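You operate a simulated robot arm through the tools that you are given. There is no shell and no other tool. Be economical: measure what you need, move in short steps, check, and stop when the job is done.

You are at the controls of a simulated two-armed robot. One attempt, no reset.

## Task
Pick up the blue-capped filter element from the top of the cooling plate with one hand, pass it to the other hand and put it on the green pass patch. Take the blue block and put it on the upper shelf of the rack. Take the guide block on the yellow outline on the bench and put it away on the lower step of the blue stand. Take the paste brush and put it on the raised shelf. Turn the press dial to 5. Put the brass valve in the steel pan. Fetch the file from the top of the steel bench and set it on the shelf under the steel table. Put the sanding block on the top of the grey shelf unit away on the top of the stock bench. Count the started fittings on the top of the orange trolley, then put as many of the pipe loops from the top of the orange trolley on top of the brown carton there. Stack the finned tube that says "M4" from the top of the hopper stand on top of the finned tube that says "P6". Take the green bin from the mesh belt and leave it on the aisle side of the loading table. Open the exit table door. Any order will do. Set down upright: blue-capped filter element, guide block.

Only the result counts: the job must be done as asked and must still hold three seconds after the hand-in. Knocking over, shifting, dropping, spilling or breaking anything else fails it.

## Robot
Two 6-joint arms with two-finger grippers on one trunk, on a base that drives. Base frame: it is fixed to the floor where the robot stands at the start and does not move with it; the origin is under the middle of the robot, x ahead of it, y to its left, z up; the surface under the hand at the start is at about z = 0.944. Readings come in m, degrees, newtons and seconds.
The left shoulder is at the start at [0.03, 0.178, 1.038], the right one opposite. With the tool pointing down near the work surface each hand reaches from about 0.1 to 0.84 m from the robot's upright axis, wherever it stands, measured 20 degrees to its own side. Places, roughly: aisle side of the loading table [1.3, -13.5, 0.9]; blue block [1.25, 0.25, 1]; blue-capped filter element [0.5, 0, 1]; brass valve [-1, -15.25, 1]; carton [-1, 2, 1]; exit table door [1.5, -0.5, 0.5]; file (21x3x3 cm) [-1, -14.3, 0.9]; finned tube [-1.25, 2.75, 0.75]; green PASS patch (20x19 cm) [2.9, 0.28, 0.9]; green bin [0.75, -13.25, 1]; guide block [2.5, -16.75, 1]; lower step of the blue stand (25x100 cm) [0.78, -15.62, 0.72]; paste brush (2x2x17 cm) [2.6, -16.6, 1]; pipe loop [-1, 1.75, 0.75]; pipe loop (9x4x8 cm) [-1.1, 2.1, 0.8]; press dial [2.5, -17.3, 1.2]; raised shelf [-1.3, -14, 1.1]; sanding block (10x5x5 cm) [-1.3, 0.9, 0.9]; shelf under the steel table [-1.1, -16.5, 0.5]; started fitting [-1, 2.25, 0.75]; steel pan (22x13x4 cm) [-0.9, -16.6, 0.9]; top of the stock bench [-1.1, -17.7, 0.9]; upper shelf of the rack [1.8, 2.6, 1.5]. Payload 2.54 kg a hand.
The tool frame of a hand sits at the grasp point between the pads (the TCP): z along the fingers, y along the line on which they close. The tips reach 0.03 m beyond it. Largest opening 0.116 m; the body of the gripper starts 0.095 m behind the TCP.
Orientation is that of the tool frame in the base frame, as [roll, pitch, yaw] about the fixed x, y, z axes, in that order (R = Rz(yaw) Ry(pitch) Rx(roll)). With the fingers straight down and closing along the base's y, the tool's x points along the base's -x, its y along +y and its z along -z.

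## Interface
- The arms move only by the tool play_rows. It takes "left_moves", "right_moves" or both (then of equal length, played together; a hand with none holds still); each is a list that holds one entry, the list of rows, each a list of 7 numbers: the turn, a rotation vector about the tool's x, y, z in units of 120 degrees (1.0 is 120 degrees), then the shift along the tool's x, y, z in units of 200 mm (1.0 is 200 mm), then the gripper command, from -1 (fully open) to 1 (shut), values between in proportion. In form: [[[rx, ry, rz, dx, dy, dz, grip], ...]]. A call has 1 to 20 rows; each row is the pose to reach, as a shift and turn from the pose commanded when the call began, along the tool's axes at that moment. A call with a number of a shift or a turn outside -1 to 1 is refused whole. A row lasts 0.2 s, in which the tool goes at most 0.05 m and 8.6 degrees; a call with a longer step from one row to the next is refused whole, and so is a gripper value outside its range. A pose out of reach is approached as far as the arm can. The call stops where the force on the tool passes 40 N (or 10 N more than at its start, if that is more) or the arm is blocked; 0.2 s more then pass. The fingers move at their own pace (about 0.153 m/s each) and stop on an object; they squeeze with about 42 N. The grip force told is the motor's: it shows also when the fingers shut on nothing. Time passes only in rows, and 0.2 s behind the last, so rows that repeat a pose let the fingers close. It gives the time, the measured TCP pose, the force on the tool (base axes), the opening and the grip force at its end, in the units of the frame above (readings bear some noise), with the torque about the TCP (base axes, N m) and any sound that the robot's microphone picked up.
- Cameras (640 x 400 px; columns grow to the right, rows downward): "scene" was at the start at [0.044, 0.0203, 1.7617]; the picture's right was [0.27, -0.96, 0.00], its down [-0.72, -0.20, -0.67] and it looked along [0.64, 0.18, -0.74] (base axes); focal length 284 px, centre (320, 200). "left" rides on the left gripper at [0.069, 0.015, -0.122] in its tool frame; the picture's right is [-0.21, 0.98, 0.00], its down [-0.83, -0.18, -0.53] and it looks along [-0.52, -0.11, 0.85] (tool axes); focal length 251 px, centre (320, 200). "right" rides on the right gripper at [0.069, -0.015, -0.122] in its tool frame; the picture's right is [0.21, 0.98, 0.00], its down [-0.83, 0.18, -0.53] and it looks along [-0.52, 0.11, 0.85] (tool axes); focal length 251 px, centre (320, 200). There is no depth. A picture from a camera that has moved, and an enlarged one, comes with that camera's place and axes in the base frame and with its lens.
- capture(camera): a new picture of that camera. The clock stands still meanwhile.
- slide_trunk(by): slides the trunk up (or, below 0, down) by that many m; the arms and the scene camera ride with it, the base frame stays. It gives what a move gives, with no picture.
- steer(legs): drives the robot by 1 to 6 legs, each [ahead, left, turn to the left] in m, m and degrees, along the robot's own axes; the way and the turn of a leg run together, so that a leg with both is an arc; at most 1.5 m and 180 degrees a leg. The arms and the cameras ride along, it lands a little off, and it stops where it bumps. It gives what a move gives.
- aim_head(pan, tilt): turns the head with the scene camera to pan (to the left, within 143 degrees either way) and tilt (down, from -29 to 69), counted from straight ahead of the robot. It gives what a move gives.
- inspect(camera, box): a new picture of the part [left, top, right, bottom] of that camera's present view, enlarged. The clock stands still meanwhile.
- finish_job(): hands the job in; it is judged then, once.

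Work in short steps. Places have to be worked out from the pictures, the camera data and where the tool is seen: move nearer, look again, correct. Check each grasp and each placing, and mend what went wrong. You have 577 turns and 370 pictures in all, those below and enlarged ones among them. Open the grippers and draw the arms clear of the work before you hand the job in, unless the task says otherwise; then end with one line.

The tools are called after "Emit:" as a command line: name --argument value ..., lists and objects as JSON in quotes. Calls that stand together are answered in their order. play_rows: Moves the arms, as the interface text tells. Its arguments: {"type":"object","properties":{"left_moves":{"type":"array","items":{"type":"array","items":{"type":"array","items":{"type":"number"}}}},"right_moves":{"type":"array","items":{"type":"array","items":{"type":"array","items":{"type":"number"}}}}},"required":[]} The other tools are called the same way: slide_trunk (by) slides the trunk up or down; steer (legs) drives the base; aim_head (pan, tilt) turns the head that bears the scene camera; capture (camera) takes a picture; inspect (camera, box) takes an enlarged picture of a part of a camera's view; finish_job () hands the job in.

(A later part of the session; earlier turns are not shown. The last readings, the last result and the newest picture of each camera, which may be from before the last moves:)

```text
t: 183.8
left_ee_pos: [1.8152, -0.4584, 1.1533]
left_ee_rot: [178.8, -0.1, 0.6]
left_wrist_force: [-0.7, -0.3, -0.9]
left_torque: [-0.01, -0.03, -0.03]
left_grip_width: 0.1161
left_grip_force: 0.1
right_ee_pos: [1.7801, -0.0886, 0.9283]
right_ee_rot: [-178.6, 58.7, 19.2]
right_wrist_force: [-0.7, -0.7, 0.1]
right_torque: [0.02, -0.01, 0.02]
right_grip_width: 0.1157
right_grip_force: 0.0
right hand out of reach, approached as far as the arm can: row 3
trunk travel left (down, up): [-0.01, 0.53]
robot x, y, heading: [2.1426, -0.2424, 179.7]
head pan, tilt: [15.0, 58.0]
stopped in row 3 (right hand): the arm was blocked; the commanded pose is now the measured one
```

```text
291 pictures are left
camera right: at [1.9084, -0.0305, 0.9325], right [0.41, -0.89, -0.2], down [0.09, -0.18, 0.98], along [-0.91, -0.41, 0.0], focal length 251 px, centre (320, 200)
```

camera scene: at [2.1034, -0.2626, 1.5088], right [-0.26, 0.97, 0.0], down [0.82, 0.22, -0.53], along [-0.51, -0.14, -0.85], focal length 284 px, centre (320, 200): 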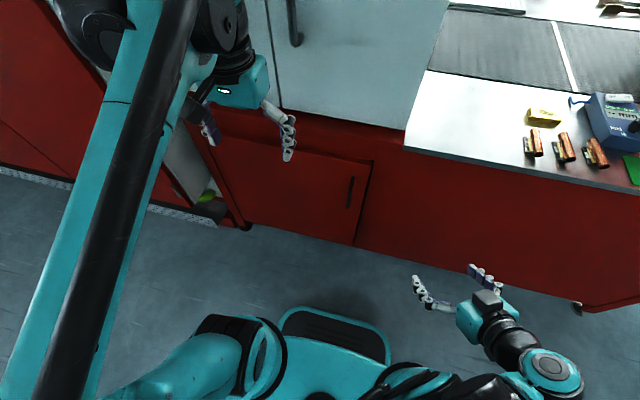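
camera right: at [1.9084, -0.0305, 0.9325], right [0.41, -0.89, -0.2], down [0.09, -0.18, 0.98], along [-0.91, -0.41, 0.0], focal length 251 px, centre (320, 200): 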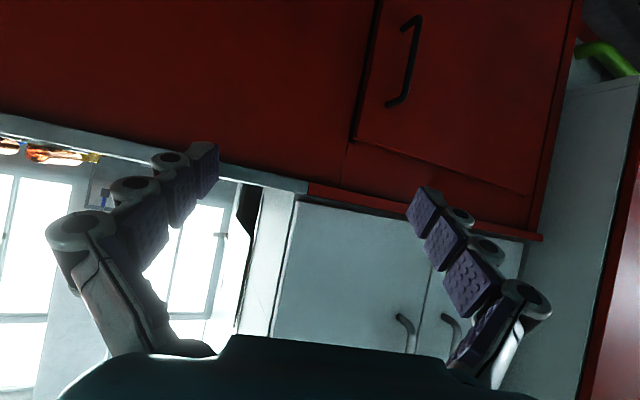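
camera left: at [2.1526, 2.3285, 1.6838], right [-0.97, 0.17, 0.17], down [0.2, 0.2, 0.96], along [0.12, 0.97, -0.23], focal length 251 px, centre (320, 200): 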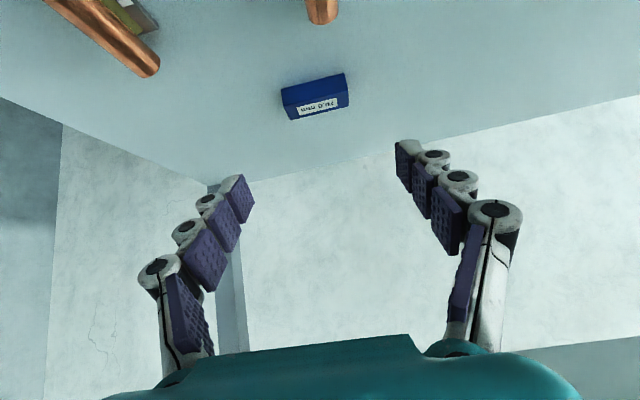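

Blocked by a limit in the folded posture; I extend forward without turning first.

Emit:
play_rows --right_moves '[[[0, 0, 0, -0.01, 0.03, 0.16, -1], [0, 0, 0, -0.02, 0.06, 0.33, -1], [0, 0, 0, -0.03, 0.09, 0.49, -1], [0, 0, 0, -0.04, 0.12, 0.65, -1], [0, 0, 0, -0.05, 0.15, 0.82, -1], [0, 0, 0, -0.065, 0.175, 0.975, -1], [0, 0, 0, -0.065, 0.175, 0.975, -1]]]'

Emit:
capture --camera "scene"

```text
t: 185.4
left_ee_pos: [1.8179, -0.4582, 1.154]
left_ee_rot: [178.9, 0.0, 0.5]
left_wrist_force: [0.1, 0.3, -0.7]
left_torque: [0.0, -0.01, 0.0]
left_grip_width: 0.116
left_grip_force: 0.1
right_ee_pos: [1.6227, -0.1746, 0.8493]
right_ee_rot: [-178.5, 58.6, 19.2]
right_wrist_force: [0.1, -0.3, -0.5]
right_torque: [0.02, 0.0, -0.02]
right_grip_width: 0.1159
right_grip_force: 0.1
right hand out of reach, approached as far as the arm can: row 5, 6, 7
trunk travel left (down, up): [-0.01, 0.53]
robot x, y, heading: [2.1445, -0.2409, 180.1]
head pan, tilt: [15.0, 58.0]
```

```text
290 pictures are left
camera scene: at [2.1039, -0.2625, 1.5088], right [-0.26, 0.97, 0.0], down [0.82, 0.22, -0.53], along [-0.51, -0.14, -0.85], focal length 284 px, centre (320, 200)
```

scene: 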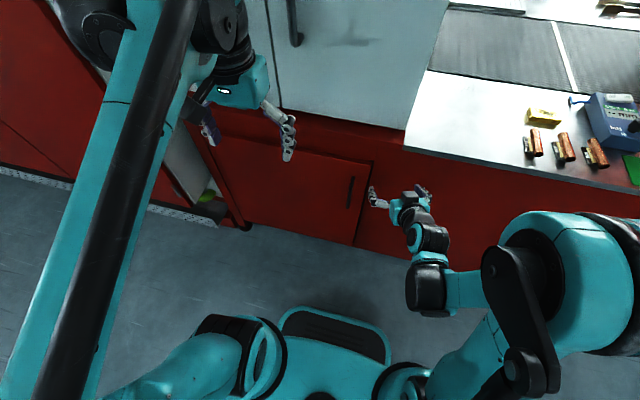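

I accept a steeper tilt: a 45° tool can still straddle the vertical bar. I lower the hand while turning to yaw 0, pitch 45°.

Emit:
play_rows --right_moves '[[[0.03, 0.028, 0.025, 0.14, 0, 0.085, -1], [0.063, 0.056, 0.05, 0.28, 0, 0.17, -1], [0.095, 0.084, 0.075, 0.42, 0, 0.255, -1], [0.126, 0.112, 0.099, 0.555, 0, 0.34, -1], [0.126, 0.112, 0.099, 0.555, 0, 0.34, -1]]]'

Emit:
capture --camera "right"

Emit:
capture --camera "scene"

```text
t: 186.6
left_ee_pos: [1.8179, -0.4598, 1.1528]
left_ee_rot: [178.8, 0.0, 0.7]
left_wrist_force: [0.3, -0.1, 0.1]
left_torque: [0.0, 0.03, 0.01]
left_grip_width: 0.116
left_grip_force: 0.1
right_ee_pos: [1.5966, -0.1853, 0.769]
right_ee_rot: [-179.0, 45.3, -0.6]
right_wrist_force: [-0.6, 0.3, -0.5]
right_torque: [-0.04, -0.02, -0.01]
right_grip_width: 0.1158
right_grip_force: 0.1
right hand out of reach, approached as far as the arm can: row 1, 2, 3, 4, 5
trunk travel left (down, up): [-0.01, 0.53]
robot x, y, heading: [2.1411, -0.2419, 179.8]
head pan, tilt: [15.0, 58.0]
```

```text
289 pictures are left
camera right: at [1.7312, -0.1741, 0.807], right [0.13, -0.98, -0.16], down [-0.21, -0.19, 0.96], along [-0.97, -0.09, -0.23], focal length 251 px, centre (320, 200)
```

right: 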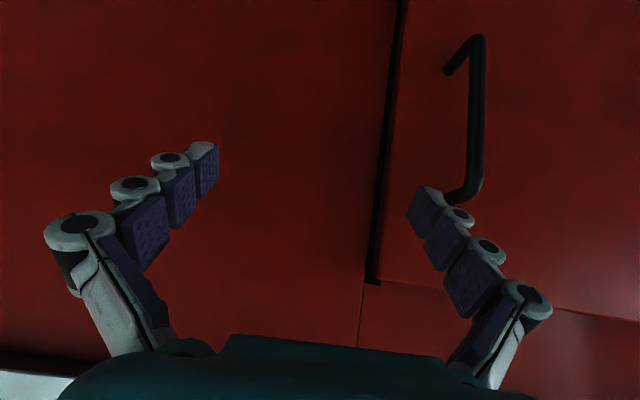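

```text
288 pictures are left
camera scene: at [2.1036, -0.2625, 1.5088], right [-0.26, 0.97, 0.0], down [0.82, 0.22, -0.53], along [-0.51, -0.14, -0.85], focal length 284 px, centre (320, 200)
```

scene: 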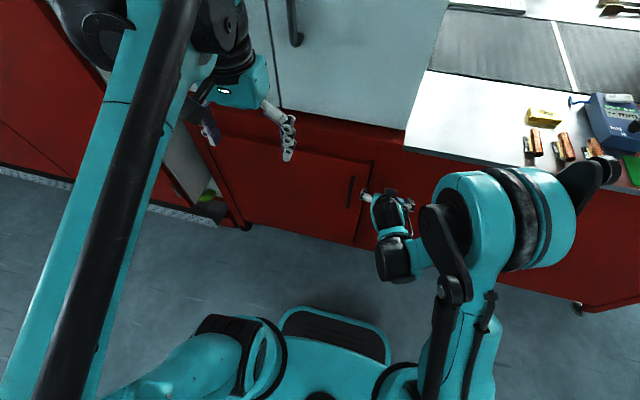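

The bar is at y≈−0.325, z 0.565–0.725, standing off near x≈1.54. I strafe left 0.14 so the open fingers straddle it, then lower more.

Emit:
steer --legs '[[0, 0.14, 0]]'

Emit:
play_rows --right_moves '[[[0, 0.03, 0, 0.08, 0, 0.08, -1], [0, 0.06, 0, 0.16, 0, 0.16, -1], [0, 0.09, 0, 0.24, 0, 0.24, -1], [0, 0.09, 0, 0.26, 0, 0.26, -1]]]'

Emit:
capture --camera "right"

```text
t: 187.9
left_ee_pos: [1.8163, -0.5978, 1.1545]
left_ee_rot: [178.9, 0.0, 0.3]
left_wrist_force: [0.1, -0.9, -0.1]
left_torque: [0.08, -0.04, 0.0]
left_grip_width: 0.1163
left_grip_force: 0.1
right_ee_pos: [1.595, -0.3241, 0.7699]
right_ee_rot: [-178.9, 45.3, -0.6]
right_wrist_force: [-0.3, -1.1, 0.7]
right_torque: [0.05, 0.01, 0.02]
right_grip_width: 0.1159
right_grip_force: 0.0
trunk travel left (down, up): [-0.01, 0.53]
robot x, y, heading: [2.1444, -0.3867, 179.9]
head pan, tilt: [15.0, 58.0]
```

```text
t: 188.9
left_ee_pos: [1.8157, -0.596, 1.1542]
left_ee_rot: [178.8, 0.0, 0.3]
left_wrist_force: [-0.1, 0.3, -0.3]
left_torque: [-0.01, 0.0, 0.0]
left_grip_width: 0.1159
left_grip_force: 0.0
right_ee_pos: [1.5882, -0.326, 0.7084]
right_ee_rot: [-179.0, 34.3, -0.9]
right_wrist_force: [-0.3, -1.0, 0.0]
right_torque: [-0.02, 0.0, 0.05]
right_grip_width: 0.1161
right_grip_force: 0.1
right hand out of reach, approached as far as the arm can: row 1, 2, 3, 4
trunk travel left (down, up): [-0.01, 0.53]
robot x, y, heading: [2.141, -0.3818, 179.8]
head pan, tilt: [15.0, 58.0]
```

```text
287 pictures are left
camera right: at [1.7146, -0.3143, 0.7714], right [0.15, -0.98, -0.13], down [-0.39, -0.18, 0.9], along [-0.91, -0.09, -0.41], focal length 251 px, centre (320, 200)
```

right: 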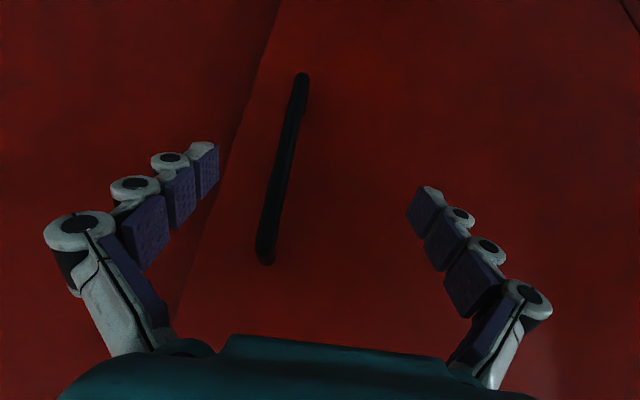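

Triangulating, the bar is at (1.562, −0.300). I nudge the base 25 mm right and 35 mm ahead, so the bar is between the fingers.

Emit:
steer --legs '[[0, -0.026, 0], [0.035, 0, 0]]'

Emit:
capture --camera "right"

```text
t: 190.2
left_ee_pos: [1.7794, -0.5702, 1.1529]
left_ee_rot: [178.9, -0.1, 0.4]
left_wrist_force: [-0.5, 0.6, 0.2]
left_torque: [0.0, -0.03, -0.04]
left_grip_width: 0.1159
left_grip_force: 0.0
right_ee_pos: [1.5521, -0.2998, 0.7092]
right_ee_rot: [-179.1, 34.3, -1.0]
right_wrist_force: [-1.3, 1.2, -0.6]
right_torque: [-0.01, -0.04, 0.04]
right_grip_width: 0.1159
right_grip_force: 0.1
trunk travel left (down, up): [-0.01, 0.53]
robot x, y, heading: [2.105, -0.3562, 179.9]
head pan, tilt: [15.0, 58.0]
```

```text
286 pictures are left
camera right: at [1.679, -0.2881, 0.7707], right [0.15, -0.98, -0.13], down [-0.39, -0.18, 0.9], along [-0.91, -0.09, -0.41], focal length 251 px, centre (320, 200)
```

right: 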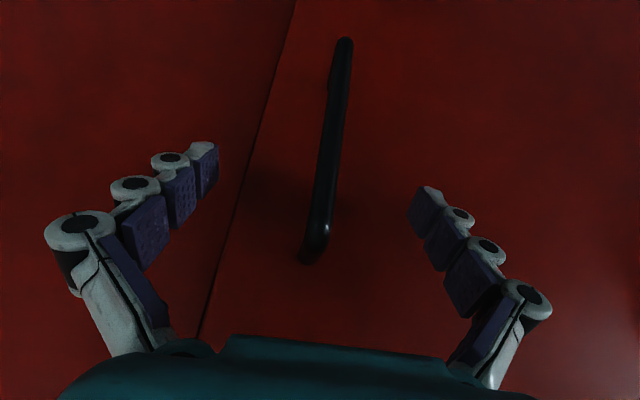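

The bar passes right through the grasp point. I close on it.

Emit:
play_rows --right_moves '[[[0, 0, 0, 0, 0, 0, -0.3], [0, 0, 0, 0, 0, 0, 0.3], [0, 0, 0, 0, 0, 0, 1], [0, 0, 0, 0, 0, 0, 1], [0, 0, 0, 0, 0, 0, 1]]]'

Emit:
capture --camera "right"

```text
t: 191.4
left_ee_pos: [1.7813, -0.5714, 1.1535]
left_ee_rot: [178.9, 0.0, 0.5]
left_wrist_force: [-0.2, 0.1, 0.5]
left_torque: [0.01, 0.02, 0.03]
left_grip_width: 0.1161
left_grip_force: 0.0
right_ee_pos: [1.5541, -0.3004, 0.7096]
right_ee_rot: [-179.1, 34.4, -1.0]
right_wrist_force: [2.0, -4.8, 1.3]
right_torque: [-0.26, 0.09, -0.06]
right_grip_width: 0.0101
right_grip_force: 35.5
trunk travel left (down, up): [-0.01, 0.53]
robot x, y, heading: [2.1058, -0.3565, 180.0]
head pan, tilt: [15.0, 58.0]
```

```text
285 pictures are left
camera right: at [1.6801, -0.2886, 0.7715], right [0.15, -0.98, -0.13], down [-0.38, -0.18, 0.9], along [-0.91, -0.09, -0.4], focal length 251 px, centre (320, 200)
```

right: 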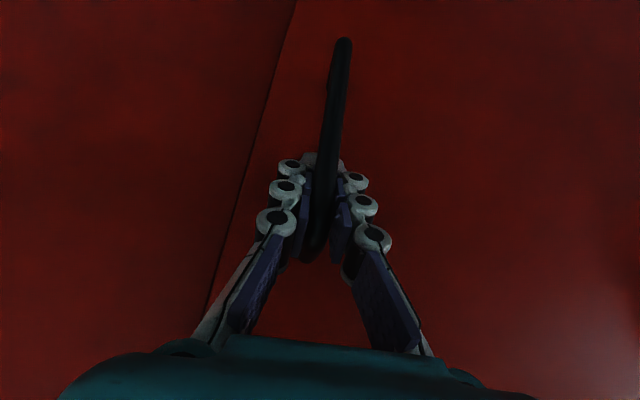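

Gripped on the handle. I open the door by driving the robot in an arc about the hinge (≈(1.52, −0.85)), first 8°.

Emit:
steer --legs '[[-0.069, 0.082, -8]]'

Emit:
capture --camera "scene"

```text
t: 192.6
left_ee_pos: [1.816, -0.6115, 1.1547]
left_ee_rot: [178.8, 0.0, -7.7]
left_wrist_force: [0.3, 0.0, -1.0]
left_torque: [0.01, 0.0, 0.0]
left_grip_width: 0.1162
left_grip_force: 0.0
right_ee_pos: [1.6298, -0.3101, 0.7093]
right_ee_rot: [-179.2, 34.4, -9.0]
right_wrist_force: [-1.9, -5.4, 1.3]
right_torque: [-0.07, 0.23, -0.14]
right_grip_width: 0.0098
right_grip_force: 36.0
trunk travel left (down, up): [-0.01, 0.53]
robot x, y, heading: [2.1677, -0.4411, 171.6]
head pan, tilt: [15.0, 58.0]
```

```text
284 pictures are left
camera scene: at [2.1288, -0.4584, 1.5088], right [-0.12, 0.99, 0.0], down [0.84, 0.1, -0.53], along [-0.53, -0.06, -0.85], focal length 284 px, centre (320, 200)
```

scene: 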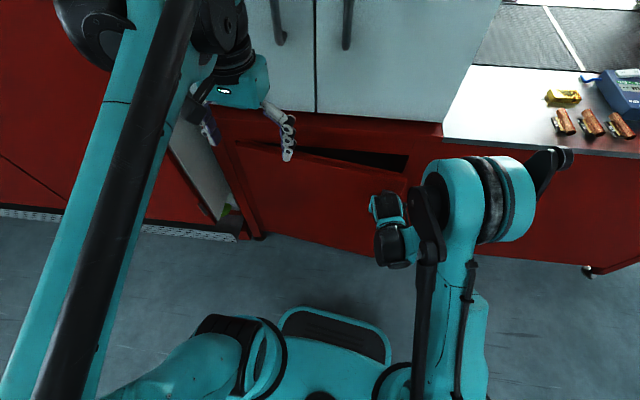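

The door swings open smoothly. I continue the arc by 30°.

Emit:
steer --legs '[[-0.129, 0.153, -15], [-0.129, 0.153, -15]]'

Emit:
capture --camera "scene"

```text
t: 194.2
left_ee_pos: [1.868, -0.6925, 1.1543]
left_ee_rot: [178.9, -0.1, -22.1]
left_wrist_force: [-0.3, -0.4, -1.0]
left_torque: [-0.02, -0.01, -0.02]
left_grip_width: 0.1163
left_grip_force: 0.0
right_ee_pos: [1.7602, -0.3596, 0.7096]
right_ee_rot: [-179.7, 34.5, -23.6]
right_wrist_force: [-1.7, -4.7, 4.3]
right_torque: [-0.26, -0.06, 0.04]
right_grip_width: 0.0099
right_grip_force: 36.2
trunk travel left (down, up): [-0.01, 0.53]
robot x, y, heading: [2.2533, -0.6183, 157.0]
head pan, tilt: [15.0, 58.0]
stopped in leg 1: the force on the tool passed its limit at 42 N (the readings are from after the stop); the commanded pose is now the measured one
```

```text
283 pictures are left
camera scene: at [2.2087, -0.6231, 1.5089], right [0.14, 0.99, 0.0], down [0.84, -0.11, -0.53], along [-0.53, 0.07, -0.85], focal length 284 px, centre (320, 200)
```

scene: 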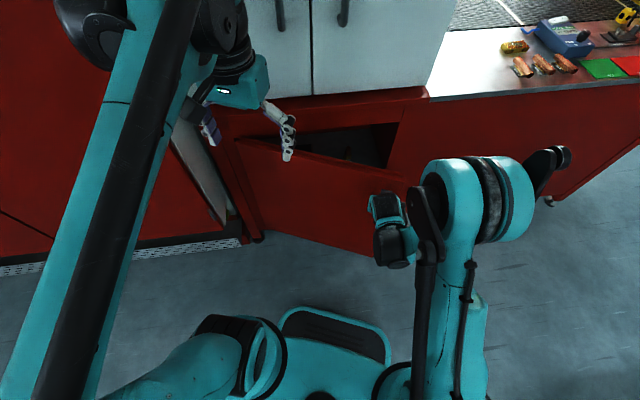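

The fitted hinge is nearer (1.534, −0.76). I correct the arc and go on in 10° legs.

Emit:
steer --legs '[[-0.072, 0.106, -10], [-0.072, 0.106, -10]]'

```text
t: 196.4
left_ee_pos: [1.8757, -0.8091, 1.1536]
left_ee_rot: [178.8, -0.1, -41.5]
left_wrist_force: [0.1, -0.1, 0.0]
left_torque: [0.03, 0.04, 0.0]
left_grip_width: 0.1162
left_grip_force: 0.2
right_ee_pos: [1.8854, -0.4552, 0.7089]
right_ee_rot: [-179.2, 34.3, -43.0]
right_wrist_force: [-0.3, -0.4, 6.3]
right_torque: [-0.23, 0.03, -0.04]
right_grip_width: 0.01
right_grip_force: 35.7
trunk travel left (down, up): [-0.01, 0.53]
robot x, y, heading: [2.2574, -0.8688, 137.9]
head pan, tilt: [15.0, 58.0]
stopped in leg 2: the force on the tool passed its limit at 43 N (the readings are from after the stop); the commanded pose is now the measured one
```

Now about 42° open. I continue with a refined arc.

Emit:
steer --legs '[[-0.077, 0.104, -10], [-0.077, 0.104, -10]]'

Emit:
capture --camera "scene"

```text
t: 198.5
left_ee_pos: [1.8511, -0.9154, 1.1547]
left_ee_rot: [178.6, 0.0, -59.2]
left_wrist_force: [0.3, 0.5, 0.9]
left_torque: [-0.02, 0.05, 0.01]
left_grip_width: 0.1162
left_grip_force: 0.0
right_ee_pos: [1.9739, -0.5799, 0.7103]
right_ee_rot: [-179.0, 34.3, -60.9]
right_wrist_force: [-1.6, 0.2, 13.9]
right_torque: [-0.77, 0.07, -0.01]
right_grip_width: 0.0102
right_grip_force: 36.4
trunk travel left (down, up): [-0.01, 0.53]
robot x, y, heading: [2.2017, -1.0876, 120.2]
head pan, tilt: [15.0, 58.0]
stopped in leg 2: the force on the tool passed its limit at 44 N (the readings are from after the stop); the commanded pose is now the measured one
```

```text
282 pictures are left
camera scene: at [2.1659, -1.0665, 1.5089], right [0.7, 0.71, 0.0], down [0.6, -0.6, -0.53], along [-0.38, 0.37, -0.85], focal length 284 px, centre (320, 200)
```

scene: 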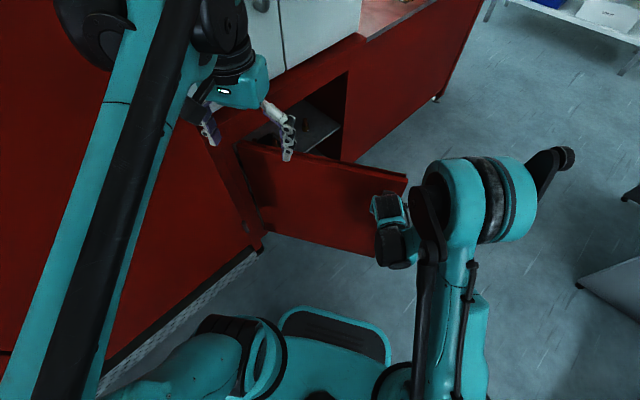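

About 60° open. Two more steps to get near 90°.

Emit:
steer --legs '[[-0.08, 0.102, -10], [-0.08, 0.102, -10]]'

Emit:
steer --legs '[[-0.08, 0.102, -10]]'

Emit:
capture --camera "scene"

```text
t: 200.1
left_ee_pos: [1.8295, -0.9732, 1.1534]
left_ee_rot: [178.8, 0.0, -69.6]
left_wrist_force: [0.9, -1.3, 0.1]
left_torque: [-0.02, -0.01, 0.02]
left_grip_width: 0.1161
left_grip_force: 0.1
right_ee_pos: [2.0063, -0.6666, 0.7094]
right_ee_rot: [-179.2, 34.2, -71.1]
right_wrist_force: [1.5, -0.9, -6.9]
right_torque: [0.57, 0.39, -0.03]
right_grip_width: 0.0101
right_grip_force: 35.6
trunk travel left (down, up): [-0.01, 0.53]
robot x, y, heading: [2.14, -1.206, 109.9]
head pan, tilt: [15.0, 58.0]
stopped in leg 2: the force on the tool passed its limit at 48 N (the readings are from after the stop); the commanded pose is now the measured one
```

```text
t: 201.4
left_ee_pos: [1.7952, -1.0257, 1.154]
left_ee_rot: [178.7, 0.0, -79.4]
left_wrist_force: [0.9, -0.2, 0.5]
left_torque: [-0.01, -0.01, 0.03]
left_grip_width: 0.116
left_grip_force: 0.1
right_ee_pos: [2.0236, -0.7528, 0.7086]
right_ee_rot: [-179.2, 34.4, -80.8]
right_wrist_force: [-11.6, -1.0, -10.7]
right_torque: [0.29, 0.03, -0.18]
right_grip_width: 0.0101
right_grip_force: 35.7
trunk travel left (down, up): [-0.01, 0.53]
robot x, y, heading: [2.0643, -1.3131, 99.8]
head pan, tilt: [15.0, 58.0]
```

```text
281 pictures are left
camera scene: at [2.0374, -1.2761, 1.5087], right [0.91, 0.42, 0.0], down [0.36, -0.77, -0.53], along [-0.22, 0.48, -0.85], focal length 284 px, centre (320, 200)
```

scene: 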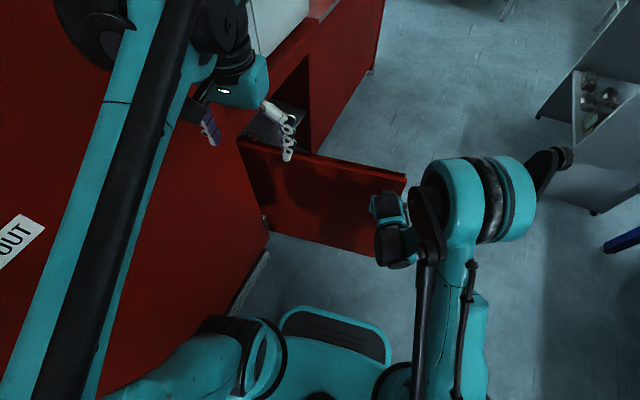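

About 80° open; one more step, then release.

Emit:
steer --legs '[[-0.08, 0.102, -10]]'

Emit:
play_rows --right_moves '[[[0, 0, 0, 0, 0, 0, 0.5], [0, 0, 0, 0, 0, 0, 0], [0, 0, 0, 0, 0, 0, -0.6], [0, 0, 0, 0, 0, 0, -1], [0, 0, 0, 0, 0, -0.1, -1], [0, 0, 0, 0, 0, -0.25, -1], [0, 0, 0, 0, 0, -0.4, -1]]]'

Emit:
capture --camera "right"

```text
t: 202.7
left_ee_pos: [1.7522, -1.0691, 1.1521]
left_ee_rot: [178.8, 0.1, -89.5]
left_wrist_force: [-1.2, 0.2, 0.1]
left_torque: [0.0, 0.02, -0.02]
left_grip_width: 0.116
left_grip_force: 0.0
right_ee_pos: [2.0248, -0.843, 0.7098]
right_ee_rot: [-179.2, 34.5, -91.1]
right_wrist_force: [-33.6, 2.9, -8.1]
right_torque: [0.53, -0.06, -0.4]
right_grip_width: 0.0097
right_grip_force: 35.8
trunk travel left (down, up): [-0.01, 0.53]
robot x, y, heading: [1.9696, -1.3992, 89.8]
head pan, tilt: [15.0, 58.0]
```

```text
t: 204.3
left_ee_pos: [1.7555, -1.0716, 1.1547]
left_ee_rot: [178.8, 0.1, -89.7]
left_wrist_force: [-0.1, -0.9, -0.7]
left_torque: [0.03, 0.01, -0.02]
left_grip_width: 0.1158
left_grip_force: 0.1
right_ee_pos: [2.0232, -0.8865, 0.776]
right_ee_rot: [-179.5, 34.6, -91.2]
right_wrist_force: [-0.6, 0.0, -0.5]
right_torque: [-0.02, 0.0, 0.0]
right_grip_width: 0.1162
right_grip_force: 0.1
trunk travel left (down, up): [-0.01, 0.53]
robot x, y, heading: [1.9716, -1.3985, 89.7]
head pan, tilt: [15.0, 58.0]
```

```text
280 pictures are left
camera right: at [2.0355, -1.0142, 0.838], right [-0.98, -0.15, -0.13], down [-0.18, 0.38, 0.91], along [-0.09, 0.91, -0.4], focal length 251 px, centre (320, 200)
```

right: 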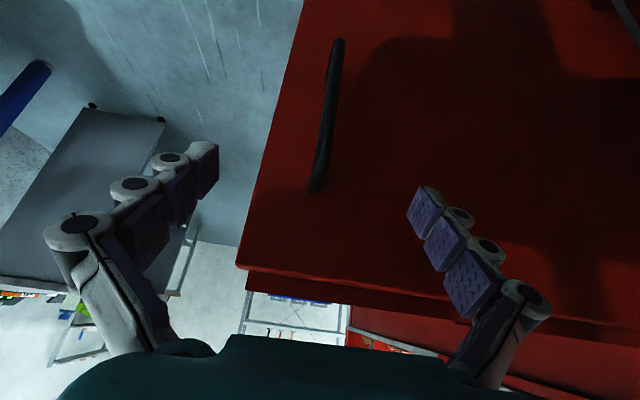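

The door stands open at ~90°. I tuck the right hand back, raise the trunk and back away.

Emit:
play_rows --right_moves '[[[0, 0.03, 0, 0, 0, -0.2, -1], [0, 0.09, 0, 0, 0, -0.4, -1], [0, 0.15, 0, 0, 0, -0.6, -1], [0, 0.21, 0, 0.0, 0, -0.8, -1], [0, 0.2875, 0, -0.05, 0, -0.98, -1], [0, 0.2875, 0, -0.05, 0, -0.98, -1]]]'

Emit:
steer --legs '[[-0.25, 0, 0]]'

Emit:
slide_trunk --by 0.24

Emit:
aim_head --pan -5 --tilt 35

Emit:
capture --camera "scene"

```text
refused: row 5 steps farther than a row can; nothing moved
```

```text
t: 206.1
left_ee_pos: [1.7537, -1.311, 1.1539]
left_ee_rot: [178.8, 0.2, -89.4]
left_wrist_force: [0.6, 0.2, 0.4]
left_torque: [0.01, -0.04, -0.01]
left_grip_width: 0.1161
left_grip_force: 0.1
right_ee_pos: [2.022, -1.1281, 0.7762]
right_ee_rot: [-179.5, 34.5, -91.1]
right_wrist_force: [-0.3, 0.0, -0.5]
right_torque: [0.05, 0.01, 0.05]
right_grip_width: 0.1162
right_grip_force: 0.1
trunk travel left (down, up): [-0.01, 0.53]
robot x, y, heading: [1.9668, -1.6382, 89.9]
head pan, tilt: [15.0, 58.0]
```

```text
t: 208.6
left_ee_pos: [1.7535, -1.3108, 1.3935]
left_ee_rot: [178.8, 0.0, -89.4]
left_wrist_force: [-0.7, 0.0, -0.7]
left_torque: [0.0, -0.04, -0.02]
left_grip_width: 0.1159
left_grip_force: 0.0
right_ee_pos: [2.0241, -1.128, 1.0154]
right_ee_rot: [-179.5, 34.7, -91.0]
right_wrist_force: [-0.4, 0.0, 0.7]
right_torque: [0.01, 0.02, -0.01]
right_grip_width: 0.1158
right_grip_force: 0.1
trunk travel left (down, up): [-0.25, 0.29]
robot x, y, heading: [1.9706, -1.639, 90.0]
head pan, tilt: [15.0, 58.0]
```

```text
t: 209.4
left_ee_pos: [1.7537, -1.3115, 1.394]
left_ee_rot: [178.8, -0.1, -89.4]
left_wrist_force: [0.1, 0.1, 0.6]
left_torque: [-0.02, 0.01, 0.0]
left_grip_width: 0.1161
left_grip_force: 0.0
right_ee_pos: [2.0225, -1.1288, 1.0156]
right_ee_rot: [-179.4, 34.5, -91.1]
right_wrist_force: [1.0, -0.3, 0.7]
right_torque: [-0.02, 0.01, -0.02]
right_grip_width: 0.116
right_grip_force: 0.0
trunk travel left (down, up): [-0.25, 0.29]
robot x, y, heading: [1.974, -1.6394, 90.0]
head pan, tilt: [-5.0, 35.0]
```

```text
279 pictures are left
camera scene: at [1.9746, -1.5799, 1.7806], right [1.0, -0.09, 0.0], down [-0.05, -0.57, -0.82], along [0.07, 0.82, -0.57], focal length 284 px, centre (320, 200)
```

scene: 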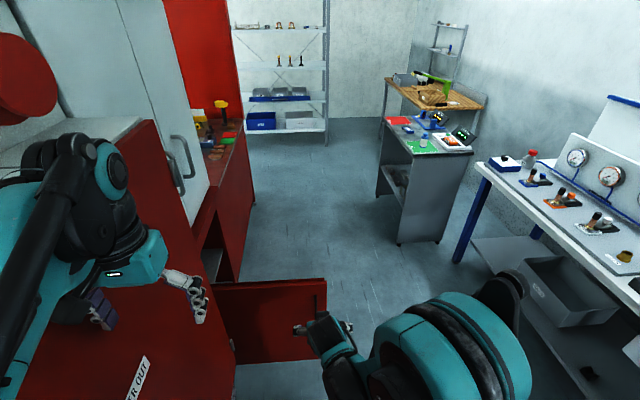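

I retract the right arm with smaller steps.

Emit:
play_rows --right_moves '[[[0, 0.03, 0, 0, 0, -0.15, -1], [0, 0.08, 0, 0, 0, -0.3, -1], [0, 0.13, 0, 0, 0, -0.45, -1], [0, 0.18, 0, 0, 0, -0.6, -1], [0, 0.23, 0, 0, 0, -0.75, -1], [0, 0.2875, 0, 0, 0, -0.9, -1], [0, 0.2875, 0, 0, 0, -0.98, -1]]]'

Emit:
steer --legs '[[0, -0.55, 0], [1.3, 0, 0], [0.3, 0.3, 0], [1.3, 0, 0]]'

```text
t: 211.0
left_ee_pos: [1.7537, -1.3134, 1.3952]
left_ee_rot: [178.8, 0.1, -89.3]
left_wrist_force: [0.3, -0.7, 0.3]
left_torque: [0.02, -0.02, -0.04]
left_grip_width: 0.116
left_grip_force: 0.0
right_ee_pos: [2.0188, -1.2413, 1.1772]
right_ee_rot: [-179.6, 0.0, -91.2]
right_wrist_force: [0.5, -0.1, -0.3]
right_torque: [-0.02, 0.05, 0.01]
right_grip_width: 0.1161
right_grip_force: 0.1
trunk travel left (down, up): [-0.25, 0.29]
robot x, y, heading: [1.9665, -1.64, 90.1]
head pan, tilt: [-5.0, 35.0]
```

```text
t: 228.8
left_ee_pos: [2.0722, 1.6153, 1.393]
left_ee_rot: [178.7, 0.0, -88.7]
left_wrist_force: [-0.4, -0.1, -0.3]
left_torque: [0.03, 0.02, 0.03]
left_grip_width: 0.1161
left_grip_force: 0.1
right_ee_pos: [2.3357, 1.6899, 1.1769]
right_ee_rot: [-179.6, 0.1, -90.7]
right_wrist_force: [-0.4, 0.0, -0.3]
right_torque: [0.0, -0.03, 0.01]
right_grip_width: 0.1161
right_grip_force: 0.0
trunk travel left (down, up): [-0.25, 0.29]
robot x, y, heading: [2.2924, 1.2882, 90.3]
head pan, tilt: [-5.0, 35.0]
```

Clear passage. Now to y≈1.8, turn west and drive to x≈0.3, then look at the trolley.

Emit:
steer --legs '[[0.53, 0, 0], [0, 0, 90], [1.5, 0, 0], [0.4, 0, 0]]'

Emit:
aim_head --pan 0 --tilt 25

Emit:
capture --camera "scene"

```text
t: 244.9
left_ee_pos: [0.0526, 1.5442, 1.3938]
left_ee_rot: [178.7, 0.0, 2.8]
left_wrist_force: [-0.6, 1.0, -0.9]
left_torque: [0.0, 0.0, 0.0]
left_grip_width: 0.1157
left_grip_force: 0.0
right_ee_pos: [-0.0274, 1.807, 1.1768]
right_ee_rot: [-179.6, 0.0, 0.8]
right_wrist_force: [0.3, 0.3, 0.4]
right_torque: [0.0, -0.03, 0.03]
right_grip_width: 0.1163
right_grip_force: 0.0
trunk travel left (down, up): [-0.25, 0.29]
robot x, y, heading: [0.3726, 1.7734, -178.0]
head pan, tilt: [-5.0, 35.0]
```

```text
t: 245.6
left_ee_pos: [0.0543, 1.5448, 1.3938]
left_ee_rot: [178.7, 0.0, 2.7]
left_wrist_force: [1.0, 0.2, -0.1]
left_torque: [-0.03, -0.01, 0.0]
left_grip_width: 0.1161
left_grip_force: 0.1
right_ee_pos: [-0.0269, 1.8063, 1.1765]
right_ee_rot: [-179.5, 0.0, 0.8]
right_wrist_force: [0.0, 0.6, -0.1]
right_torque: [-0.02, 0.03, 0.03]
right_grip_width: 0.1159
right_grip_force: 0.0
trunk travel left (down, up): [-0.25, 0.29]
robot x, y, heading: [0.3707, 1.7718, -178.0]
head pan, tilt: [0.0, 25.0]
```

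```text
278 pictures are left
camera scene: at [0.3072, 1.7686, 1.7964], right [-0.04, 1.0, 0.0], down [0.42, 0.02, -0.91], along [-0.91, -0.03, -0.42], focal length 284 px, centre (320, 200)
```

scene: 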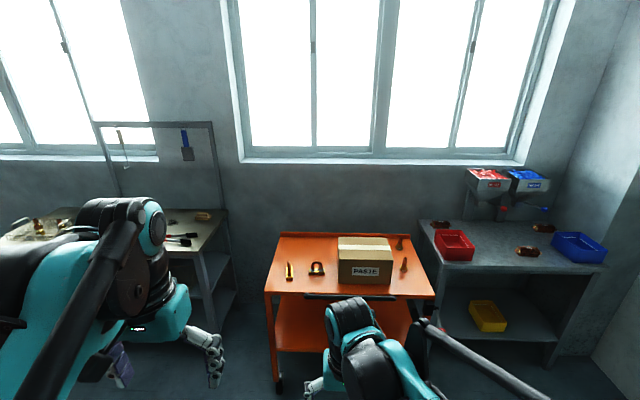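

I zoom on the trolley top and the hopper stand.

Emit:
inspect --camera "scene" --box '[260, 210, 450, 310]'

Emit:
inspect --camera "scene" --box '[410, 150, 620, 280]'

Emit:
inspect --camera "scene" --box '[0, 190, 240, 310]'

```text
3.37 times, centred on (355, 260) of scene
camera zoom: at [0.3072, 1.7686, 1.7964], right [-0.04, 1.0, 0.0], down [0.42, 0.02, -0.91], along [-0.91, -0.03, -0.42], focal length 957 px, centre (202, -2)
```

zoom: 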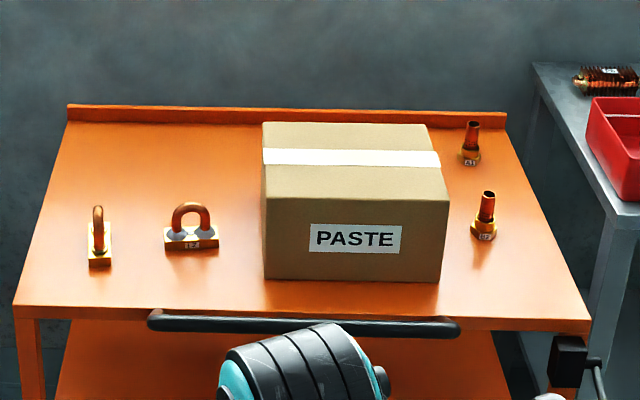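

```text
3.05 times, centred on (515, 215) of scene
camera zoom: at [0.3072, 1.7686, 1.7964], right [-0.04, 1.0, 0.0], down [0.42, 0.02, -0.91], along [-0.91, -0.03, -0.42], focal length 866 px, centre (-274, 154)
```

zoom: 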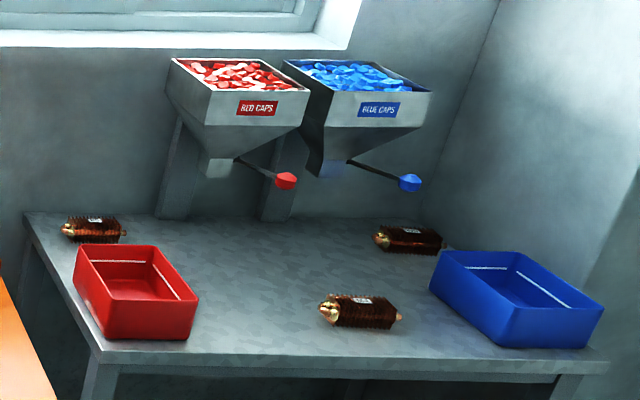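

```text
2.67 times, centred on (120, 250) of scene
camera zoom: at [0.3072, 1.7686, 1.7964], right [-0.04, 1.0, 0.0], down [0.42, 0.02, -0.91], along [-0.91, -0.03, -0.42], focal length 758 px, centre (853, 67)
```

zoom: 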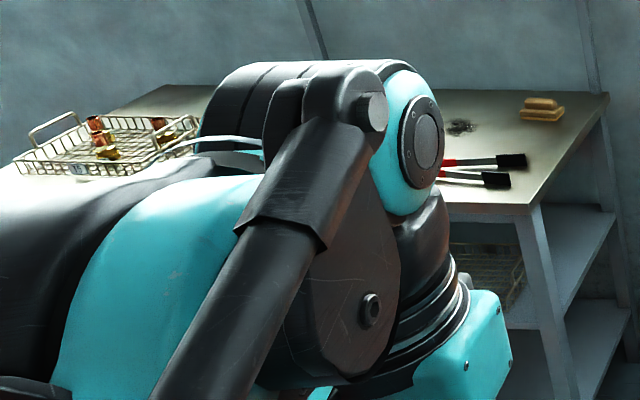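

Visible: two loops on the left, two upright fittings on the right; something may hide behind the carton. I drive closer (x≈−0.25) and look from higher up.

Emit:
steer --legs '[[0.3, 0, -2], [0.32, -0.08, 0]]'

Emit:
slide_trunk --by 0.28

Emit:
aim_head --pan 0 --tilt 50

Emit:
capture --camera "scene"

```text
t: 249.4
left_ee_pos: [-0.5795, 1.6268, 1.3947]
left_ee_rot: [178.7, 0.1, 0.9]
left_wrist_force: [-0.1, 0.2, 0.6]
left_torque: [-0.01, -0.06, -0.01]
left_grip_width: 0.1161
left_grip_force: 0.1
right_ee_pos: [-0.6518, 1.8898, 1.1755]
right_ee_rot: [-179.7, 0.0, -1.0]
right_wrist_force: [-0.7, 0.0, -0.2]
right_torque: [-0.01, -0.02, 0.02]
right_grip_width: 0.116
right_grip_force: 0.1
trunk travel left (down, up): [-0.25, 0.29]
robot x, y, heading: [-0.2529, 1.8442, -179.7]
head pan, tilt: [0.0, 25.0]
```

```text
t: 252.3
left_ee_pos: [-0.5774, 1.6263, 1.6731]
left_ee_rot: [178.7, 0.0, 0.9]
left_wrist_force: [-0.3, -0.4, 0.2]
left_torque: [0.0, 0.01, 0.01]
left_grip_width: 0.1159
left_grip_force: 0.1
right_ee_pos: [-0.6504, 1.8908, 1.4559]
right_ee_rot: [-179.6, 0.0, -1.0]
right_wrist_force: [0.1, -0.5, -0.2]
right_torque: [-0.03, -0.01, 0.01]
right_grip_width: 0.116
right_grip_force: 0.1
trunk travel left (down, up): [-0.53, 0.01]
robot x, y, heading: [-0.2527, 1.841, -179.6]
head pan, tilt: [0.0, 25.0]
```

```text
t: 253.2
left_ee_pos: [-0.5783, 1.6257, 1.6755]
left_ee_rot: [178.8, 0.0, 0.9]
left_wrist_force: [-1.1, -0.6, -0.5]
left_torque: [0.01, 0.01, -0.01]
left_grip_width: 0.116
left_grip_force: 0.0
right_ee_pos: [-0.6511, 1.8897, 1.4566]
right_ee_rot: [-179.6, 0.0, -1.0]
right_wrist_force: [-0.6, -0.2, -0.4]
right_torque: [0.0, 0.01, 0.03]
right_grip_width: 0.116
right_grip_force: 0.1
trunk travel left (down, up): [-0.53, 0.01]
robot x, y, heading: [-0.2569, 1.8415, -179.9]
head pan, tilt: [0.0, 50.0]
```

```text
274 pictures are left
camera scene: at [-0.3031, 1.8418, 2.039], right [0.0, 1.0, 0.0], down [0.77, 0.0, -0.64], along [-0.64, 0.0, -0.77], focal length 284 px, centre (320, 200)
```

scene: 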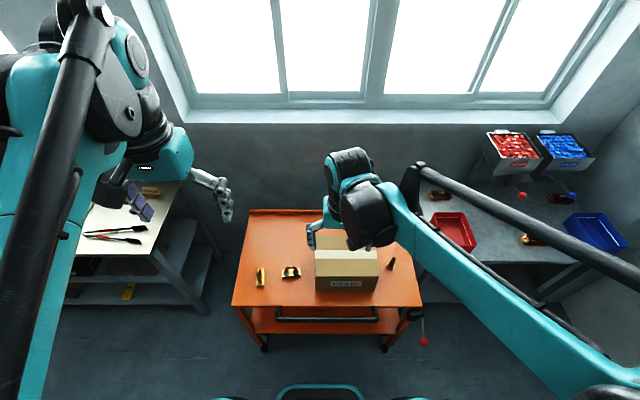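

The right arm hides the back; its own camera should see there.

Emit:
capture --camera "right"

```text
273 pictures are left
camera right: at [-0.5823, 1.9032, 1.579], right [0.2, -0.98, -0.01], down [-0.83, -0.17, 0.53], along [-0.52, -0.1, -0.85], focal length 251 px, centre (320, 200)
```

right: 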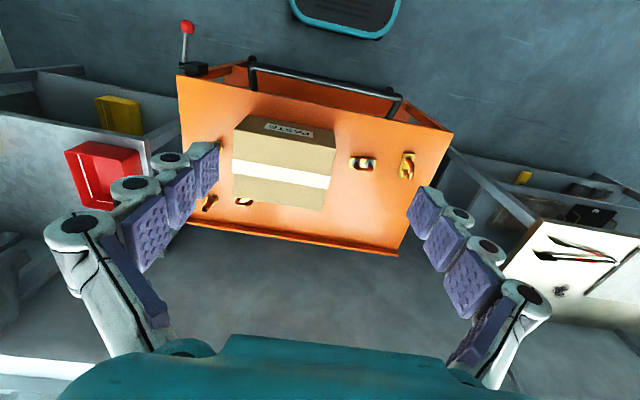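

Something is behind the carton at (245,200). I zoom.

Emit:
inspect --camera "right" --box '[170, 110, 450, 260]'

```text
2.29 times, centred on (310, 185) of right
camera zoom: at [-0.5823, 1.9032, 1.579], right [0.2, -0.98, -0.01], down [-0.83, -0.17, 0.53], along [-0.52, -0.1, -0.85], focal length 575 px, centre (343, 234)
```

zoom: 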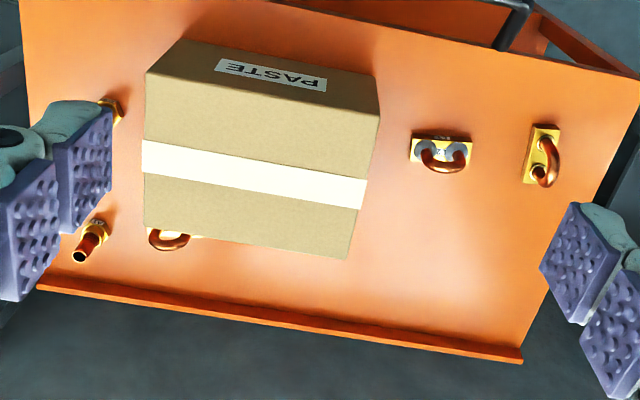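

A third loop sits behind the carton. I move the right hand further forward to see everything behind the carton from above.

Emit:
play_rows --right_moves '[[[0, 0, 0, -0.2, 0, 0, -1], [0, 0, 0, -0.4, 0, 0, -1], [0, 0, 0, -0.6, 0, 0, -1], [0, 0, 0, -0.8, 0, 0, -1], [0, 0, 0, -0.98, 0, 0, -1]]]'

Emit:
play_rows --right_moves '[[[0, 0.0, 0, -0.2, 0, 0, -1], [0, 0, 0, -0.4, 0, 0, -1], [0, 0, 0, -0.6, 0, 0, -1], [0, 0, 0, -0.8, 0, 0, -1], [0, 0, 0, -0.98, 0, 0, -1]]]'

Emit:
capture --camera "right"

```text
t: 254.4
left_ee_pos: [-0.581, 1.6248, 1.6734]
left_ee_rot: [178.8, -0.1, 0.9]
left_wrist_force: [-1.2, 0.5, -1.2]
left_torque: [0.03, -0.06, 0.02]
left_grip_width: 0.1162
left_grip_force: 0.0
right_ee_pos: [-0.8514, 1.8947, 1.4566]
right_ee_rot: [-179.4, -0.2, -0.9]
right_wrist_force: [-0.2, 0.2, -0.2]
right_torque: [-0.02, -0.01, -0.03]
right_grip_width: 0.1161
right_grip_force: 0.1
trunk travel left (down, up): [-0.53, 0.01]
robot x, y, heading: [-0.2527, 1.8447, -179.6]
head pan, tilt: [0.0, 50.0]
```

```text
t: 255.6
left_ee_pos: [-0.5792, 1.6258, 1.6737]
left_ee_rot: [178.7, 0.0, 0.8]
left_wrist_force: [0.8, -0.2, 0.0]
left_torque: [-0.03, 0.0, 0.03]
left_grip_width: 0.1161
left_grip_force: 0.1
right_ee_pos: [-1.0212, 1.9011, 1.4478]
right_ee_rot: [-179.6, -0.1, -1.0]
right_wrist_force: [-0.1, 0.0, -0.2]
right_torque: [0.0, -0.01, -0.01]
right_grip_width: 0.1157
right_grip_force: 0.0
right hand out of reach, approached as far as the arm can: row 5
trunk travel left (down, up): [-0.53, 0.01]
robot x, y, heading: [-0.2513, 1.8444, -179.7]
head pan, tilt: [0.0, 50.0]
```

```text
271 pictures are left
camera right: at [-0.9524, 1.9148, 1.5706], right [0.2, -0.98, -0.01], down [-0.83, -0.17, 0.53], along [-0.52, -0.1, -0.85], focal length 251 px, centre (320, 200)
```

right: 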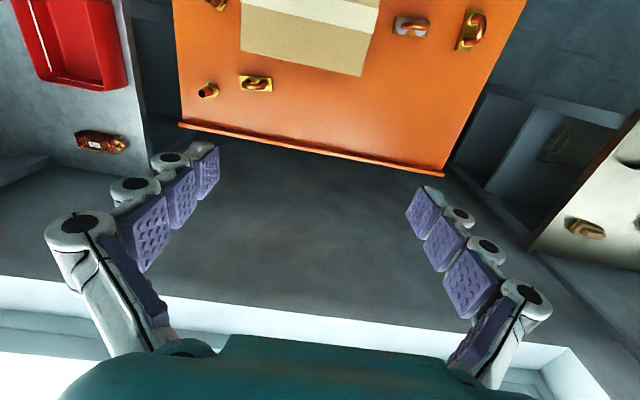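

Behind the carton there is only one more loop: 3 loops and 2 started fittings in all, so two loops go on the carton. I retract the right hand and lower the trunk.

Emit:
play_rows --right_moves '[[[0, 0, 0, 0.2, 0, 0, -1], [0, 0, 0, 0.4, 0.1, 0, -1], [0, 0, 0, 0.6, 0.2, 0, -1], [0, 0, 0, 0.8, 0.3, 0, -1], [0, 0, 0, 0.98, 0.4, 0, -1]]]'

Emit:
play_rows --right_moves '[[[0, 0, 0, 0.2, -0.1, 0, -1], [0, 0, 0, 0.4, -0.3, 0, -1], [0, 0, 0, 0.6, -0.5, 0, -1], [0, 0, 0, 0.8, -0.7, 0, -1], [0, 0, 0, 0.98, -0.9, 0, -1]]]'

Emit:
slide_trunk --by -0.28

Emit:
aim_head --pan 5 --tilt 50

Emit:
capture --camera "scene"

Emit:
capture --camera "left"

```text
t: 256.8
left_ee_pos: [-0.577, 1.6253, 1.6747]
left_ee_rot: [178.8, 0.0, 0.8]
left_wrist_force: [0.6, -0.3, 0.2]
left_torque: [0.03, 0.02, 0.0]
left_grip_width: 0.1162
left_grip_force: 0.0
right_ee_pos: [-0.8229, 1.8178, 1.4494]
right_ee_rot: [-179.5, 0.1, -1.2]
right_wrist_force: [-0.5, 0.7, -0.3]
right_torque: [0.02, 0.02, 0.02]
right_grip_width: 0.1159
right_grip_force: 0.0
trunk travel left (down, up): [-0.53, 0.01]
robot x, y, heading: [-0.2583, 1.8427, -179.5]
head pan, tilt: [0.0, 50.0]
```

```text
refused: row 2 steps farther than a row can; nothing moved
```

```text
t: 259.6
left_ee_pos: [-0.579, 1.6251, 1.3929]
left_ee_rot: [178.8, 0.0, 0.8]
left_wrist_force: [-0.8, -0.5, 0.0]
left_torque: [-0.01, 0.01, -0.02]
left_grip_width: 0.1159
left_grip_force: 0.0
right_ee_pos: [-0.8258, 1.8175, 1.1688]
right_ee_rot: [-179.6, 0.0, -0.9]
right_wrist_force: [0.4, 0.6, 0.0]
right_torque: [0.03, 0.01, 0.01]
right_grip_width: 0.1159
right_grip_force: 0.0
trunk travel left (down, up): [-0.25, 0.29]
robot x, y, heading: [-0.2543, 1.8438, -179.5]
head pan, tilt: [0.0, 50.0]
```

```text
t: 260.3
left_ee_pos: [-0.5778, 1.6251, 1.394]
left_ee_rot: [178.8, 0.0, 0.9]
left_wrist_force: [-0.4, 0.1, 0.3]
left_torque: [0.0, 0.01, -0.02]
left_grip_width: 0.1159
left_grip_force: 0.0
right_ee_pos: [-0.8263, 1.8176, 1.1688]
right_ee_rot: [-179.7, 0.0, -1.0]
right_wrist_force: [0.7, -0.4, -0.5]
right_torque: [-0.02, 0.0, -0.02]
right_grip_width: 0.1162
right_grip_force: 0.0
trunk travel left (down, up): [-0.25, 0.29]
robot x, y, heading: [-0.254, 1.8436, -179.9]
head pan, tilt: [5.0, 50.0]
```

```text
270 pictures are left
camera scene: at [-0.3028, 1.8351, 1.759], right [-0.09, 1.0, 0.0], down [0.76, 0.07, -0.64], along [-0.64, -0.06, -0.77], focal length 284 px, centre (320, 200)
```

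scene: 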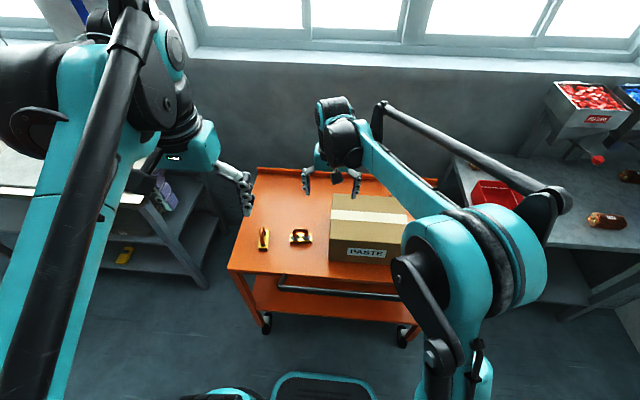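

```text
269 pictures are left
camera left: at [-0.5092, 1.614, 1.5157], right [-0.2, -0.98, 0.02], down [-0.83, 0.18, 0.53], along [-0.52, 0.09, -0.85], focal length 251 px, centre (320, 200)
```

left: 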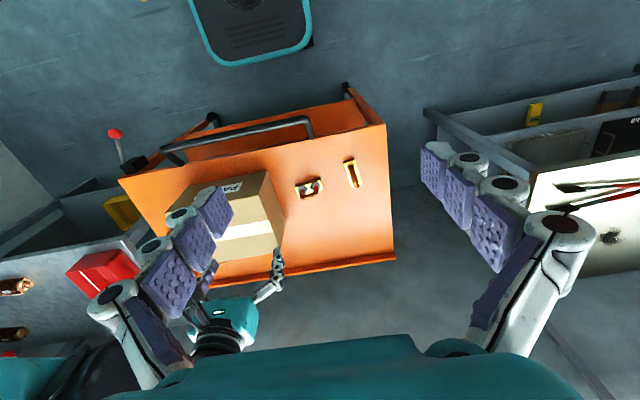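

Right hand still needs retracting; smaller steps now.

Emit:
play_rows --right_moves '[[[0, 0, 0, 0.16, -0.1, 0, -1], [0, 0, 0, 0.32, -0.2, 0, -1], [0, 0, 0, 0.48, -0.3, 0, -1], [0, 0, 0, 0.64, -0.42, 0, -1], [0, 0, 0, 0.8, -0.54, 0, -1], [0, 0, 0, 0.97, -0.66, 0, -1], [0, 0, 0, 0.97, -0.8, 0, -1]]]' --left_moves '[[[0, 0, 0, -0.15, 0, 0.08, -1], [0, 0, 0, -0.3, 0, 0.16, -1], [0, 0, 0, -0.45, 0.05, 0.24, -1], [0, 0, 0, -0.6, 0.1, 0.32, -1], [0, 0, 0, -0.75, 0.15, 0.4, -1], [0, 0, 0, -0.9, 0.2, 0.48, -1], [0, 0, 0, -0.98, 0.2, 0.55, -1]]]'

Emit:
capture --camera "left"

```text
t: 261.9
left_ee_pos: [-0.7752, 1.5817, 1.2842]
left_ee_rot: [178.6, -0.1, 1.0]
left_wrist_force: [0.6, 0.9, -0.1]
left_torque: [0.01, -0.02, 0.0]
left_grip_width: 0.1159
left_grip_force: 0.0
right_ee_pos: [-0.6301, 1.9748, 1.1693]
right_ee_rot: [-179.6, -0.1, -1.0]
right_wrist_force: [0.0, -0.7, -1.0]
right_torque: [0.01, -0.04, 0.0]
right_grip_width: 0.1161
right_grip_force: 0.0
trunk travel left (down, up): [-0.25, 0.29]
robot x, y, heading: [-0.2486, 1.8446, -179.8]
head pan, tilt: [5.0, 50.0]
```

```text
268 pictures are left
camera left: at [-0.7065, 1.5696, 1.4054], right [-0.2, -0.98, 0.02], down [-0.83, 0.18, 0.53], along [-0.52, 0.09, -0.85], focal length 251 px, centre (320, 200)
```

left: 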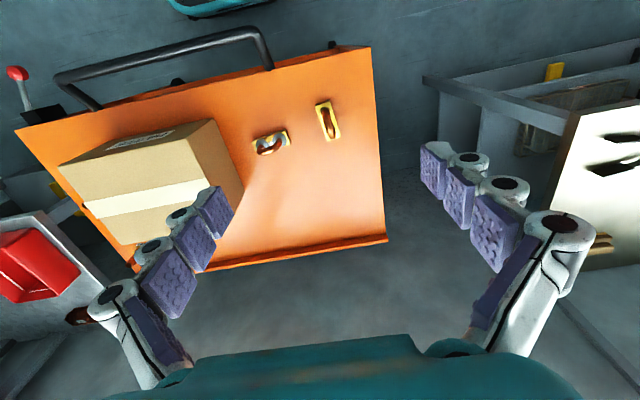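

Loop A is at about (−0.86, 1.571), loop B near (−0.89, 1.72); trolley top ≈0.80. I descend toward loop A.

Emit:
play_rows --left_moves '[[[0, 0, 0, -0.1, 0.0, 0.15, -1], [0, 0, 0, -0.2, 0.03, 0.35, -1], [0, 0, 0, -0.3, 0.05, 0.55, -1], [0, 0, 0, -0.4, 0.05, 0.75, -1], [0, 0, 0, -0.42, 0.05, 0.95, -1], [0, 0, 0, -0.42, 0.05, 0.98, -1]]]'

Emit:
capture --camera "left"

```text
t: 263.3
left_ee_pos: [-0.8579, 1.5661, 1.0886]
left_ee_rot: [178.8, 0.0, 0.9]
left_wrist_force: [0.4, -0.1, -0.1]
left_torque: [-0.01, 0.01, 0.02]
left_grip_width: 0.1159
left_grip_force: 0.1
right_ee_pos: [-0.6291, 1.9755, 1.1705]
right_ee_rot: [-179.6, 0.1, -1.0]
right_wrist_force: [-0.1, 1.1, 0.2]
right_torque: [-0.02, 0.02, 0.01]
right_grip_width: 0.1161
right_grip_force: 0.1
trunk travel left (down, up): [-0.25, 0.29]
robot x, y, heading: [-0.2514, 1.8444, -179.6]
head pan, tilt: [5.0, 50.0]
```

```text
267 pictures are left
camera left: at [-0.7893, 1.5542, 1.2107], right [-0.2, -0.98, 0.02], down [-0.83, 0.18, 0.53], along [-0.52, 0.09, -0.85], focal length 251 px, centre (320, 200)
```

left: 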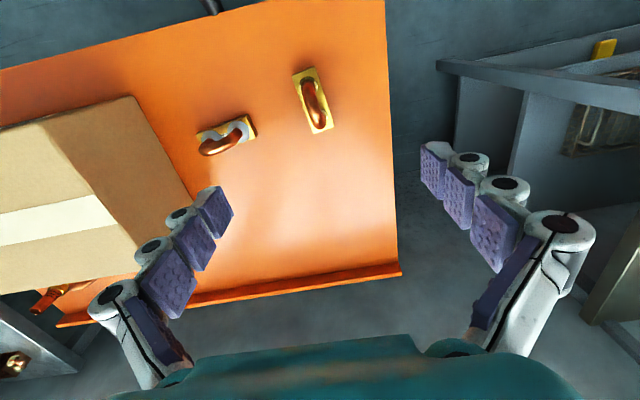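

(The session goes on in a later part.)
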